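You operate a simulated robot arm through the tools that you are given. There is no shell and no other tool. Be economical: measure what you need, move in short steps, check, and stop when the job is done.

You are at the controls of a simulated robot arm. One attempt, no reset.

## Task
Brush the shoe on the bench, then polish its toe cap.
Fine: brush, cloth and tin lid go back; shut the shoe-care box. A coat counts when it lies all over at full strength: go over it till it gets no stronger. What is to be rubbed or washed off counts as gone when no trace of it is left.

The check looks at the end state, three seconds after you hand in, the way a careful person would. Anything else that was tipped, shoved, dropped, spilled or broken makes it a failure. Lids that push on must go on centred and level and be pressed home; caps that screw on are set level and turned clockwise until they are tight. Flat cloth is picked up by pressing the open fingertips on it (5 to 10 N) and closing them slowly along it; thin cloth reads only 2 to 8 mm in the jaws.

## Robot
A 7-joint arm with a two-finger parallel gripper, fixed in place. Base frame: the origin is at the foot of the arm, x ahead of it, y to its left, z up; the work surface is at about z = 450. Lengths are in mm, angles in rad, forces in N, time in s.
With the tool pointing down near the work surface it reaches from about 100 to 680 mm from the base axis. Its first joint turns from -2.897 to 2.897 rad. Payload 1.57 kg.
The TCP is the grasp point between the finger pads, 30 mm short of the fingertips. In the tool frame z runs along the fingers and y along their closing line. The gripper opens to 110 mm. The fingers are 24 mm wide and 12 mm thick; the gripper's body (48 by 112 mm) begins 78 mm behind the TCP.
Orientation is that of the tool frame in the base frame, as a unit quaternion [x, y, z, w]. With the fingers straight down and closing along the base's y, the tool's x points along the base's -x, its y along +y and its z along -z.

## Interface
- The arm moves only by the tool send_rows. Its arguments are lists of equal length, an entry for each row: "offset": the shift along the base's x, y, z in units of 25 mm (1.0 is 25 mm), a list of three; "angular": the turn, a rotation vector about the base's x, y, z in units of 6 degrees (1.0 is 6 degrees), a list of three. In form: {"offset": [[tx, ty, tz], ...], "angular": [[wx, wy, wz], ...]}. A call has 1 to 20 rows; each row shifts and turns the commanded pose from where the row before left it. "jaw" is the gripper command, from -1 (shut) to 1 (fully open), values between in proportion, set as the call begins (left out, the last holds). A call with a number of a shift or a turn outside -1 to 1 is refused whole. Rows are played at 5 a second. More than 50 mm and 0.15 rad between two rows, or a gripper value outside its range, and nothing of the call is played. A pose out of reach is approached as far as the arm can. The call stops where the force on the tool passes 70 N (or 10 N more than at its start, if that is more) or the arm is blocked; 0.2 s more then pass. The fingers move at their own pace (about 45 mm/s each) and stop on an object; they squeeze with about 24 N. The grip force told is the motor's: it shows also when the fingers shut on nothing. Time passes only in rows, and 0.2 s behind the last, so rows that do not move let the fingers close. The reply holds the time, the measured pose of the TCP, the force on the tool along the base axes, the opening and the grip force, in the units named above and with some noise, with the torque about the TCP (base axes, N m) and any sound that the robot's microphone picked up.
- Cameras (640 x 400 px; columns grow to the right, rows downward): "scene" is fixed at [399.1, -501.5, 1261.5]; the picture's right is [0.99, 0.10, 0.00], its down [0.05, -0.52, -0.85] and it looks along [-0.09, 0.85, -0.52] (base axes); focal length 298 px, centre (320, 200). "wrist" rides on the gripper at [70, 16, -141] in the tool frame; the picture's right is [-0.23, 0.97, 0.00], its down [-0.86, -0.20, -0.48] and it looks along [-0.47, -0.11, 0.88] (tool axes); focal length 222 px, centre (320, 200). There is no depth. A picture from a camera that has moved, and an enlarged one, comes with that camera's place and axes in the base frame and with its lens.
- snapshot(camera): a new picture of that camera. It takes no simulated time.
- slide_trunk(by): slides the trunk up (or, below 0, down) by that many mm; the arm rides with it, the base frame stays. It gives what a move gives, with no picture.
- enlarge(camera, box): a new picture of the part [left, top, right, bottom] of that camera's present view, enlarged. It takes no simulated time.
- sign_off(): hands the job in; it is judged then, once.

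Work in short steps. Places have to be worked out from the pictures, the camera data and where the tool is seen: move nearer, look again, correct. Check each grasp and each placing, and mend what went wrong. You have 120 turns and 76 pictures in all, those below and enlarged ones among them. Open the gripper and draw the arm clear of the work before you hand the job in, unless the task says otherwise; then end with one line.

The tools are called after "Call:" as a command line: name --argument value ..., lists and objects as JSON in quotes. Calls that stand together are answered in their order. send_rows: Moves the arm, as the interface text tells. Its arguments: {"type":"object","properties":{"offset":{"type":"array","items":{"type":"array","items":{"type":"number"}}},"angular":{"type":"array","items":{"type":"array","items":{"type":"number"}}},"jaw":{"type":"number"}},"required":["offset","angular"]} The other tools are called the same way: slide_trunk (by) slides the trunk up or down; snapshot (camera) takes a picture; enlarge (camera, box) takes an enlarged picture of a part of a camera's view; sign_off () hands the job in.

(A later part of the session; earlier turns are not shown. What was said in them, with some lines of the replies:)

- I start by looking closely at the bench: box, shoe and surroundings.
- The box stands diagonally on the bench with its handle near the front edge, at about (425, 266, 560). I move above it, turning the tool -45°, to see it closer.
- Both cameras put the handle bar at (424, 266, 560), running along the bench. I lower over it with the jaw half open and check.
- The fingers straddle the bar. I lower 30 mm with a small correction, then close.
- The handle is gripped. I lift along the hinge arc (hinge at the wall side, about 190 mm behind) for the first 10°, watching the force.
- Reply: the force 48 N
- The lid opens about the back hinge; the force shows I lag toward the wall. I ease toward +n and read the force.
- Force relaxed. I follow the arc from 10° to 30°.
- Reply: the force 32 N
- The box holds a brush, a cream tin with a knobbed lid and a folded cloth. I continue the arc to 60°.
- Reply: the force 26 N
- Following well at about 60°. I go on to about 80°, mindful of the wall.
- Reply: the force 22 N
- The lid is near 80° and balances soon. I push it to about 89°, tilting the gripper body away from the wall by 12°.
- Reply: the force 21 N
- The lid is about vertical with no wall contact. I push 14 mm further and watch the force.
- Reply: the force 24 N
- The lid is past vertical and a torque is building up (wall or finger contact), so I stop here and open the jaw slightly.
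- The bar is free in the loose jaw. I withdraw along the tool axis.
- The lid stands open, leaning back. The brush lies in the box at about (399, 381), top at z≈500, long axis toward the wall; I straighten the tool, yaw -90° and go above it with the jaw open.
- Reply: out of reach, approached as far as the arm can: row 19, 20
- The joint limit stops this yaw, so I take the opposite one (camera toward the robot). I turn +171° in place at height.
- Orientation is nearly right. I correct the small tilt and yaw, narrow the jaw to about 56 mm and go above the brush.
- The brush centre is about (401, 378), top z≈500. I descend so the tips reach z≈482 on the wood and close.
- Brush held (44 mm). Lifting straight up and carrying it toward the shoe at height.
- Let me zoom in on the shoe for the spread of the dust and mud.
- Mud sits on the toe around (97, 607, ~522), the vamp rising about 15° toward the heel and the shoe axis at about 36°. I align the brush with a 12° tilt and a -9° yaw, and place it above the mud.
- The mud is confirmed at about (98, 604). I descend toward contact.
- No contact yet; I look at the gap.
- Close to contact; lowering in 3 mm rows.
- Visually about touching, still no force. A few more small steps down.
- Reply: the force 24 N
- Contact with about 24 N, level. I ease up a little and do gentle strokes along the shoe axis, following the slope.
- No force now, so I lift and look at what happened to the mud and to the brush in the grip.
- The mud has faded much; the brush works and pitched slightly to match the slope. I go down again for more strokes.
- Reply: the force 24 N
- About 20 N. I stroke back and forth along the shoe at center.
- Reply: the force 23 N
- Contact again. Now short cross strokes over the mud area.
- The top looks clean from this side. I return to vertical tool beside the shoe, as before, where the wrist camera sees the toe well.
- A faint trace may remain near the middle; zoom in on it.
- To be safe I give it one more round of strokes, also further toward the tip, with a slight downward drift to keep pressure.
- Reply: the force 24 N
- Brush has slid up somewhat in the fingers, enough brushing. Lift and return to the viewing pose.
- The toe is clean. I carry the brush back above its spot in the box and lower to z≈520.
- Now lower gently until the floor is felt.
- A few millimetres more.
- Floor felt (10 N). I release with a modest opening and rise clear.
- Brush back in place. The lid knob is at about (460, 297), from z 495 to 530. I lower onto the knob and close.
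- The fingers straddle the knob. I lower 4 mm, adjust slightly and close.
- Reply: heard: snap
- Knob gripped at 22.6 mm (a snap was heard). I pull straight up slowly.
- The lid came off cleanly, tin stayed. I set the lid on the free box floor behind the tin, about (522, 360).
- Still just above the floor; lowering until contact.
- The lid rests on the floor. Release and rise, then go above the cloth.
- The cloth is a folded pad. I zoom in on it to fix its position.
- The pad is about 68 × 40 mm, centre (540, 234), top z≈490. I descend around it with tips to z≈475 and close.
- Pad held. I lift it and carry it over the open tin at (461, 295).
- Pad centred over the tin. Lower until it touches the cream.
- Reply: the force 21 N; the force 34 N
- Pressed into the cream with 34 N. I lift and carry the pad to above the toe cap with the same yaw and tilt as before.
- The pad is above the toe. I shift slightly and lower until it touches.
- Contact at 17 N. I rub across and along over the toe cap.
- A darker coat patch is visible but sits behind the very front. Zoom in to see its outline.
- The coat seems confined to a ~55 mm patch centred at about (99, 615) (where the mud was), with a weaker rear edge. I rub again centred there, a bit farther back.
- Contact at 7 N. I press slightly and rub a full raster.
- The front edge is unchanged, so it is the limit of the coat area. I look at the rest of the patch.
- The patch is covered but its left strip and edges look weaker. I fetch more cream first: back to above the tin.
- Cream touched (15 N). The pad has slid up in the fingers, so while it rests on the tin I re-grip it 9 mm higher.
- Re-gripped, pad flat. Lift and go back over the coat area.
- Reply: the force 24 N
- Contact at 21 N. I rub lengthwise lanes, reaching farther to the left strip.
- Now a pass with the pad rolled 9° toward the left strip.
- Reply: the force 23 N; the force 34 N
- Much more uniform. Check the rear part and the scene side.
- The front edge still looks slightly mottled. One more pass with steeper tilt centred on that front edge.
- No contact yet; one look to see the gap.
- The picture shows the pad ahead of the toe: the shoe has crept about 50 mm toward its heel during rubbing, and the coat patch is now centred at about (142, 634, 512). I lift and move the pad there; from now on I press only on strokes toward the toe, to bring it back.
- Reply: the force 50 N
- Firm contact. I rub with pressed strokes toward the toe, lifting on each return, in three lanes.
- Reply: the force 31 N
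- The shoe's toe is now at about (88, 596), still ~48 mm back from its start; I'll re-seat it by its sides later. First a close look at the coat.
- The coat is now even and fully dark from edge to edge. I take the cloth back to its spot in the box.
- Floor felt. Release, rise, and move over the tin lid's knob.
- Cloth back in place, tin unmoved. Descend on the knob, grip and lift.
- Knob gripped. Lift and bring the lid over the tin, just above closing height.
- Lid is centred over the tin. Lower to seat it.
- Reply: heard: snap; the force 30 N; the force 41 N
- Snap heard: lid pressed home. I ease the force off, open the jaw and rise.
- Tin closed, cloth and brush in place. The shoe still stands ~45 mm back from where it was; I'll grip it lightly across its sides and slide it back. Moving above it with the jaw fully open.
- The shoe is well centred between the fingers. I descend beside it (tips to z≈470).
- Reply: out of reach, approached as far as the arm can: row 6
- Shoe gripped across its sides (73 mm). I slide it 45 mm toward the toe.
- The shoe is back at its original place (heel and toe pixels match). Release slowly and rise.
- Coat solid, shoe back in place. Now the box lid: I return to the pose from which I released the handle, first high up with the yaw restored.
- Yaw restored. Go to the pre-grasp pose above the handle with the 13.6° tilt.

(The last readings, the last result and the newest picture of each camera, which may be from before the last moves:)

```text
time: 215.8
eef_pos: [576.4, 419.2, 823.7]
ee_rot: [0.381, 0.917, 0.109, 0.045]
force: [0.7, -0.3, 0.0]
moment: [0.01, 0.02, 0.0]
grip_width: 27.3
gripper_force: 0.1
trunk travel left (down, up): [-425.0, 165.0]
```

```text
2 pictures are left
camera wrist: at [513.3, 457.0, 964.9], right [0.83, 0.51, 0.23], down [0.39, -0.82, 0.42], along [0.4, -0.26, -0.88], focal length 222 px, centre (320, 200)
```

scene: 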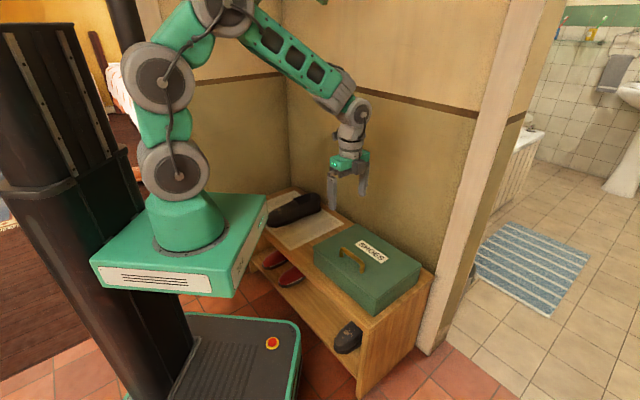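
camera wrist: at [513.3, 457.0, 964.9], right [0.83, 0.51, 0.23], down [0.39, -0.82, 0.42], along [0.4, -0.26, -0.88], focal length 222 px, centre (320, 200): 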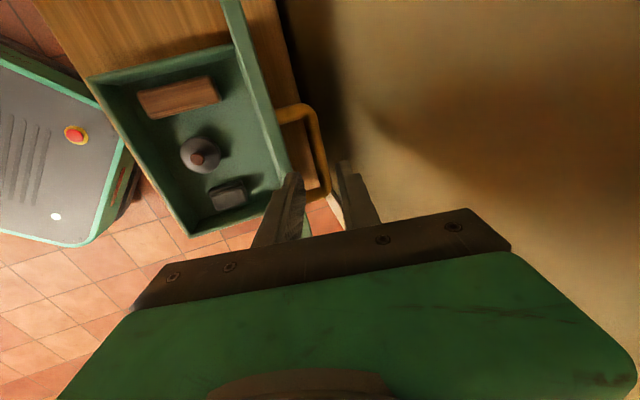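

The view matches the earlier withdrawal exactly. I descend along the tool axis back to the release pose and close on the bar.

Call:
send_rows --offset '[[0.12, 0.13, -0.7], [0.12, 0.13, -0.7], [0.12, 0.13, -0.7], [0.12, 0.12, -0.7], [0.07, 0.07, -0.4], [0.06, 0.06, -0.4], [0, 0, 0]]' --angular '[[0, 0, 0], [0, 0, 0], [0, 0, 0], [0, 0, 0], [0, 0, 0], [0, 0, 0], [0, 0, 0]]'

Call:
send_rows --offset '[[0, 0, 0], [0, 0, 0], [0, 0, 0]]' --angular '[[0, 0, 0], [0, 0, 0], [0, 0, 0]]' --jaw -1

```text
time: 217.4
eef_pos: [597.5, 441.5, 755.5]
ee_rot: [0.378, 0.915, 0.126, 0.055]
force: [3.0, 13.9, 68.9]
moment: [-0.68, 1.06, -0.14]
grip_width: 0.0
gripper_force: 0.0
trunk travel left (down, up): [-425.0, 165.0]
```

```text
time: 218.2
eef_pos: [599.3, 442.0, 754.5]
ee_rot: [0.379, 0.915, 0.125, 0.055]
force: [0.1, 18.1, 67.8]
moment: [-0.66, 0.95, -0.21]
grip_width: 0.0
gripper_force: 20.9
trunk travel left (down, up): [-425.0, 165.0]
```

Something was hit (69 N) and the fingers were forced together. I back off along the axis and recheck.

Call:
send_rows --offset '[[-0.06, -0.06, 0.4], [-0.12, -0.12, 0.7], [-0.12, -0.12, 0.7], [-0.12, -0.12, 0.7], [0, 0, 0]]' --angular '[[0, 0, 0], [0, 0, 0], [0, 0, 0], [0, 0, 0], [0, 0, 0]]'

Call:
send_rows --offset '[[0, 0, 0], [0, 0, 0], [0, 0, 0]]' --angular '[[0, 0, 0], [0, 0, 0], [0, 0, 0]]' --jaw -0.5

```text
time: 219.4
eef_pos: [580.7, 425.6, 795.0]
ee_rot: [0.38, 0.917, 0.109, 0.045]
force: [-0.2, 0.5, 0.2]
moment: [-0.03, 0.0, 0.01]
grip_width: 0.0
gripper_force: 21.8
trunk travel left (down, up): [-425.0, 165.0]
```

```text
time: 220.2
eef_pos: [581.2, 426.0, 796.1]
ee_rot: [0.38, 0.917, 0.11, 0.045]
force: [-0.1, -0.1, 1.3]
moment: [-0.01, 0.01, -0.01]
grip_width: 27.5
gripper_force: 0.1
trunk travel left (down, up): [-425.0, 165.0]
```

The inner finger rubs on the lid's upper edge, so regripping the bar from above is too tight. New plan: straddle the lid's top edge beside the handle (left end), tip it forward with the rear finger, and let its edge ride down on the front finger. First I go up, straighten and move over the edge.

Call:
send_rows --offset '[[0, 0, 0.8], [0, 0, 0.8], [-0.5, 0.2, 0], [-0.5, 0.3, 0], [-0.5, 0.3, 0], [-0.5, 0.35, 0], [-0.5, 0.35, 0], [-0.5, 0.35, 0], [-0.44, 0.35, 0], [0, 0, 0]]' --angular '[[0, 0, 0], [0, 0, 0], [-0.2, 0.2, 0], [-0.2, 0.2, 0], [-0.2, 0.2, 0], [-0.2, 0.2, 0], [-0.2, 0.2, 0], [-0.3, 0.3, 0], [-0.3, 0.3, 0], [0, 0, 0]]' --jaw 0.1

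Call:
enlarge --camera "scene" --box '[290, 120, 450, 240]'

```text
time: 222.4
eef_pos: [495.2, 483.6, 836.2]
ee_rot: [0.383, 0.924, 0.0, 0.001]
force: [0.2, -0.5, 0.4]
moment: [0.01, -0.05, -0.02]
grip_width: 60.5
gripper_force: 0.0
trunk travel left (down, up): [-425.0, 165.0]
```

```text
3.33 times, centred on (370, 180) of scene
camera zoom: at [399.1, -501.5, 1261.5], right [0.99, 0.1, 0.0], down [0.05, -0.52, -0.85], along [-0.09, 0.85, -0.52], focal length 994 px, centre (153, 267)
```

zoom: 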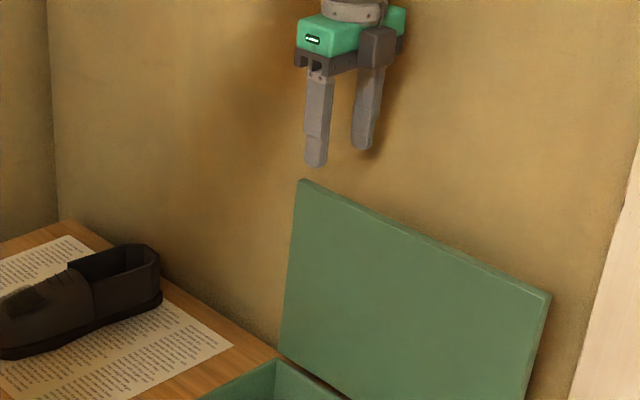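

The lid's top edge lies at n≈690–695, z≈762, midway between the fingers. I lower so the tips reach 20 mm below the edge.

Call:
send_rows --offset '[[0, 0, -0.7], [0, 0, -0.7], [0, 0, -0.6], [0, 0, -0.6], [0, 0, 0]]' --angular '[[0, 0, 0], [0, 0, 0], [0, 0, 0], [0, 0, 0], [0, 0, 0]]'

Call:
send_rows --offset '[[0, 0, 0], [0, 0, 0]]' --angular '[[0, 0, 0], [0, 0, 0]]' --jaw -0.45

```text
time: 223.6
eef_pos: [494.8, 483.2, 772.7]
ee_rot: [0.382, 0.924, 0.001, 0.0]
force: [-0.7, -0.4, 0.5]
moment: [0.03, -0.01, 0.0]
grip_width: 60.4
gripper_force: 0.0
trunk travel left (down, up): [-425.0, 165.0]
```

```text
time: 224.2
eef_pos: [494.9, 483.1, 771.8]
ee_rot: [0.382, 0.924, 0.0, 0.001]
force: [0.6, -0.5, -0.4]
moment: [0.0, 0.0, -0.01]
grip_width: 30.3
gripper_force: 0.0
trunk travel left (down, up): [-425.0, 165.0]
```

Both fingers straddle the edge without touching. I pull it forward 60 mm slowly.

Call:
send_rows --offset '[[-0.14, -0.14, 0], [-0.14, -0.14, 0], [-0.14, -0.14, -0.02], [-0.14, -0.14, -0.02], [-0.14, -0.14, -0.02], [-0.14, -0.14, -0.02], [-0.14, -0.14, -0.03], [-0.14, -0.14, -0.03], [-0.14, -0.14, -0.03], [-0.14, -0.14, -0.04], [-0.14, -0.14, -0.04], [-0.14, -0.14, -0.04], [0, 0, 0]]' --angular '[[0, 0, 0], [0, 0, 0], [0, 0, 0], [0, 0, 0], [0, 0, 0], [0, 0, 0], [0, 0, 0], [0, 0, 0], [0, 0, 0], [0, 0, 0], [0, 0, 0], [0, 0, 0], [0, 0, 0]]'

```text
time: 227.0
eef_pos: [454.2, 441.3, 765.6]
ee_rot: [0.383, 0.924, 0.0, 0.0]
force: [0.0, -0.2, -0.2]
moment: [-0.03, 0.05, -0.01]
grip_width: 30.2
gripper_force: 0.1
trunk travel left (down, up): [-425.0, 165.0]
```

Barely any force, as expected this steep. Continue down to about 55°, following the edge.

Call:
send_rows --offset '[[-0.165, -0.165, -0.08], [-0.165, -0.165, -0.08], [-0.165, -0.165, -0.09], [-0.165, -0.165, -0.09], [-0.165, -0.165, -0.1], [-0.165, -0.165, -0.1], [-0.165, -0.165, -0.1], [-0.165, -0.165, -0.12], [-0.165, -0.165, -0.12], [-0.165, -0.165, -0.12], [-0.165, -0.165, -0.14], [-0.165, -0.165, -0.14], [-0.165, -0.165, -0.14], [0, 0, 0]]' --angular '[[0, 0, 0], [0, 0, 0], [0, 0, 0], [0, 0, 0], [0, 0, 0], [0, 0, 0], [0, 0, 0], [0, 0, 0], [0, 0, 0], [0, 0, 0], [0, 0, 0], [0, 0, 0], [0, 0, 0], [0, 0, 0]]'

```text
time: 230.0
eef_pos: [399.3, 388.2, 728.2]
ee_rot: [0.382, 0.924, 0.0, 0.0]
force: [-0.3, -0.5, 0.7]
moment: [0.06, -0.21, 0.01]
grip_width: 31.1
gripper_force: 7.7
trunk travel left (down, up): [-425.0, 165.0]
```

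The lid rides on the front finger at about 55°. I open the jaw fully while shifting the hand back, so the front finger stays and the rear finger clears the lid.

Call:
send_rows --offset '[[0.2, 0.2, -0.05], [0.24, 0.24, -0.05], [0.24, 0.24, 0], [0.24, 0.24, 0], [0.2, 0.2, 0], [0, 0, 0]]' --angular '[[0, 0, 0], [0, 0, 0], [0, 0, 0], [0, 0, 0], [0, 0, 0], [0, 0, 0]]' --jaw 1

```text
time: 231.4
eef_pos: [428.0, 415.4, 725.5]
ee_rot: [0.383, 0.924, -0.001, 0.0]
force: [-2.1, -0.9, 0.6]
moment: [0.0, 0.04, 0.04]
grip_width: 109.8
gripper_force: 0.0
trunk travel left (down, up): [-425.0, 165.0]
```

The lid leans on the front finger (≈2 N). Lower it on to about 30°.

Call:
send_rows --offset '[[-0.223, -0.223, -0.215], [-0.223, -0.223, -0.215], [-0.223, -0.223, -0.215], [-0.223, -0.223, -0.215], [-0.15, -0.15, -0.25], [-0.15, -0.15, -0.25], [-0.15, -0.15, -0.25], [-0.15, -0.15, -0.25], [-0.113, -0.113, -0.24], [-0.113, -0.113, -0.24], [-0.113, -0.113, -0.24], [-0.113, -0.113, -0.24], [0, 0, 0]]' --angular '[[0, 0, 0], [0, 0, 0], [0, 0, 0], [0, 0, 0], [0, 0, 0], [0, 0, 0], [0, 0, 0], [0, 0, 0], [0, 0, 0], [0, 0, 0], [0, 0, 0], [0, 0, 0], [0, 0, 0]]'

```text
time: 234.2
eef_pos: [378.8, 365.3, 655.0]
ee_rot: [0.383, 0.924, 0.0, 0.001]
force: [-1.3, -2.3, -1.8]
moment: [0.01, -0.01, 0.05]
grip_width: 110.1
gripper_force: 0.1
trunk travel left (down, up): [-425.0, 165.0]
```

About 30° now. Down to about 13°.

Call:
send_rows --offset '[[-0.09, -0.09, -0.28], [-0.09, -0.09, -0.28], [-0.09, -0.09, -0.28], [-0.09, -0.09, -0.28], [-0.09, -0.09, -0.28], [-0.055, -0.055, -0.2], [-0.055, -0.055, -0.2], [-0.055, -0.055, -0.2], [-0.055, -0.055, -0.2], [0, 0, 0]]' --angular '[[0, 0, 0], [0, 0, 0], [0, 0, 0], [0, 0, 0], [0, 0, 0], [0, 0, 0], [0, 0, 0], [0, 0, 0], [0, 0, 0], [0, 0, 0]]'

```text
time: 236.4
eef_pos: [361.7, 348.9, 602.1]
ee_rot: [0.383, 0.924, 0.0, 0.0]
force: [-1.3, -1.6, -2.5]
moment: [0.0, 0.02, -0.03]
grip_width: 110.0
gripper_force: 0.1
trunk travel left (down, up): [-425.0, 165.0]
```

Almost shut (≈13°). Continue gently, the rear finger may then press on top.

Call:
send_rows --offset '[[-0.025, -0.025, -0.2], [-0.025, -0.025, -0.2], [-0.025, -0.025, -0.2], [-0.025, -0.025, -0.16], [-0.03, -0.03, -0.12], [0, 0, 0]]' --angular '[[0, 0, 0], [0, 0, 0], [0, 0, 0], [0, 0, 0], [0, 0, 0], [0, 0, 0]]'

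```text
time: 237.8
eef_pos: [359.1, 345.6, 577.9]
ee_rot: [0.383, 0.924, 0.002, 0.001]
force: [-0.3, -0.1, -0.1]
moment: [-0.01, 0.0, 0.03]
grip_width: 109.9
gripper_force: 0.2
trunk travel left (down, up): [-425.0, 165.0]
```

No more force: the lid has slipped down shut. I raise, close the fingers, and press on the lid's front to make sure.

Call:
send_rows --offset '[[0, 0, 0.8], [0, 0, 0.8], [0, 0, 0.4], [-0.3, -0.3, 0], [-0.3, -0.3, 0], [0, 0, 0], [0, 0, -0.8], [0, 0, -0.8], [0, 0, -0.3], [0, 0, 0]]' --angular '[[0, 0, 0], [0, 0, 0], [0, 0, 0], [0, 0, 0], [0, 0, 0], [0, 0, 0], [0, 0, 0], [0, 0, 0], [0, 0, 0], [0, 0, 0]]' --jaw -1

Call:
send_rows --offset '[[0, 0, -0.15], [0, 0, -0.15], [0, 0, -0.15], [0, 0, 0]]' --angular '[[0, 0, 0], [0, 0, 0], [0, 0, 0], [0, 0, 0]]'

```text
time: 240.0
eef_pos: [344.3, 332.6, 579.8]
ee_rot: [0.383, 0.924, 0.001, -0.001]
force: [0.7, 0.1, -0.1]
moment: [0.0, 0.02, -0.01]
grip_width: 0.3
gripper_force: 21.4
trunk travel left (down, up): [-425.0, 165.0]
```

```text
time: 241.0
eef_pos: [343.6, 333.3, 570.5]
ee_rot: [0.383, 0.924, 0.001, 0.0]
force: [-9.5, -6.3, 32.5]
moment: [-0.17, 0.29, -0.06]
grip_width: 0.0
gripper_force: 21.3
trunk travel left (down, up): [-425.0, 165.0]
```

The lid is firm under the fingers at z≈540, its closed height. I rise, open, move clear and take the last look.

Call:
send_rows --offset '[[0, 0, 0.6], [0, 0, 1], [0, 0, 1], [0, 0, 1], [0, 0, 1], [0, 0, 1], [0, 0, 1], [-0.6, 0.3, 1], [-0.6, 0.3, 1], [-0.6, 0.3, 1], [-0.6, 0.3, 0], [0, 0, 0]]' --angular '[[0, 0, 0], [0, 0, 0], [0, 0, 0], [0, 0, 0], [0, 0, 0], [0, 0, 0], [0, 0, 0], [0, 0, 0], [0, 0, 0], [0, 0, 0], [0, 0, 0], [0, 0, 0]]' --jaw 1

Call:
enlarge --camera "scene" --box '[240, 150, 440, 300]'

```text
time: 243.6
eef_pos: [283.8, 359.8, 809.2]
ee_rot: [0.382, 0.924, 0.0, 0.001]
force: [0.1, -0.8, -1.2]
moment: [-0.04, -0.01, 0.0]
grip_width: 110.3
gripper_force: 0.0
trunk travel left (down, up): [-425.0, 165.0]
```

```text
2.67 times, centred on (340, 225) of scene
camera zoom: at [399.1, -501.5, 1261.5], right [0.99, 0.1, 0.0], down [0.05, -0.52, -0.85], along [-0.09, 0.85, -0.52], focal length 795 px, centre (267, 133)
```

zoom: 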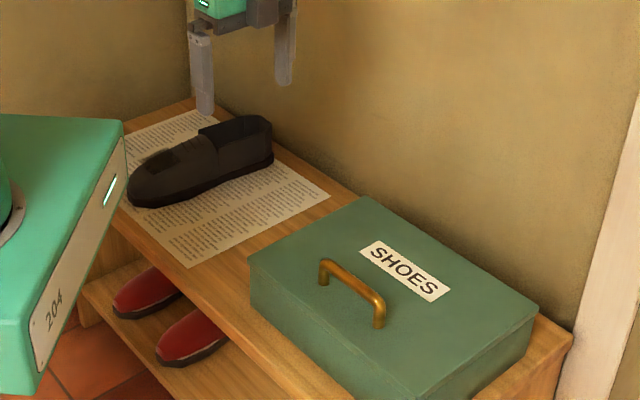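

The box is shut with everything inside, the shoe is back on its paper with the coat on the toe, and the arm is clear. I hand in.

Call:
sign_off

```text
The job is handed in.
```

The shoe is brushed clean and its toe cap has an even coat of polish; the brush and cloth are back in the box, the tin lid is pressed home and the box is shut. The shoe slid about 45 mm toward its heel during polishing, so I slid it back to where it had been, within a few mm.
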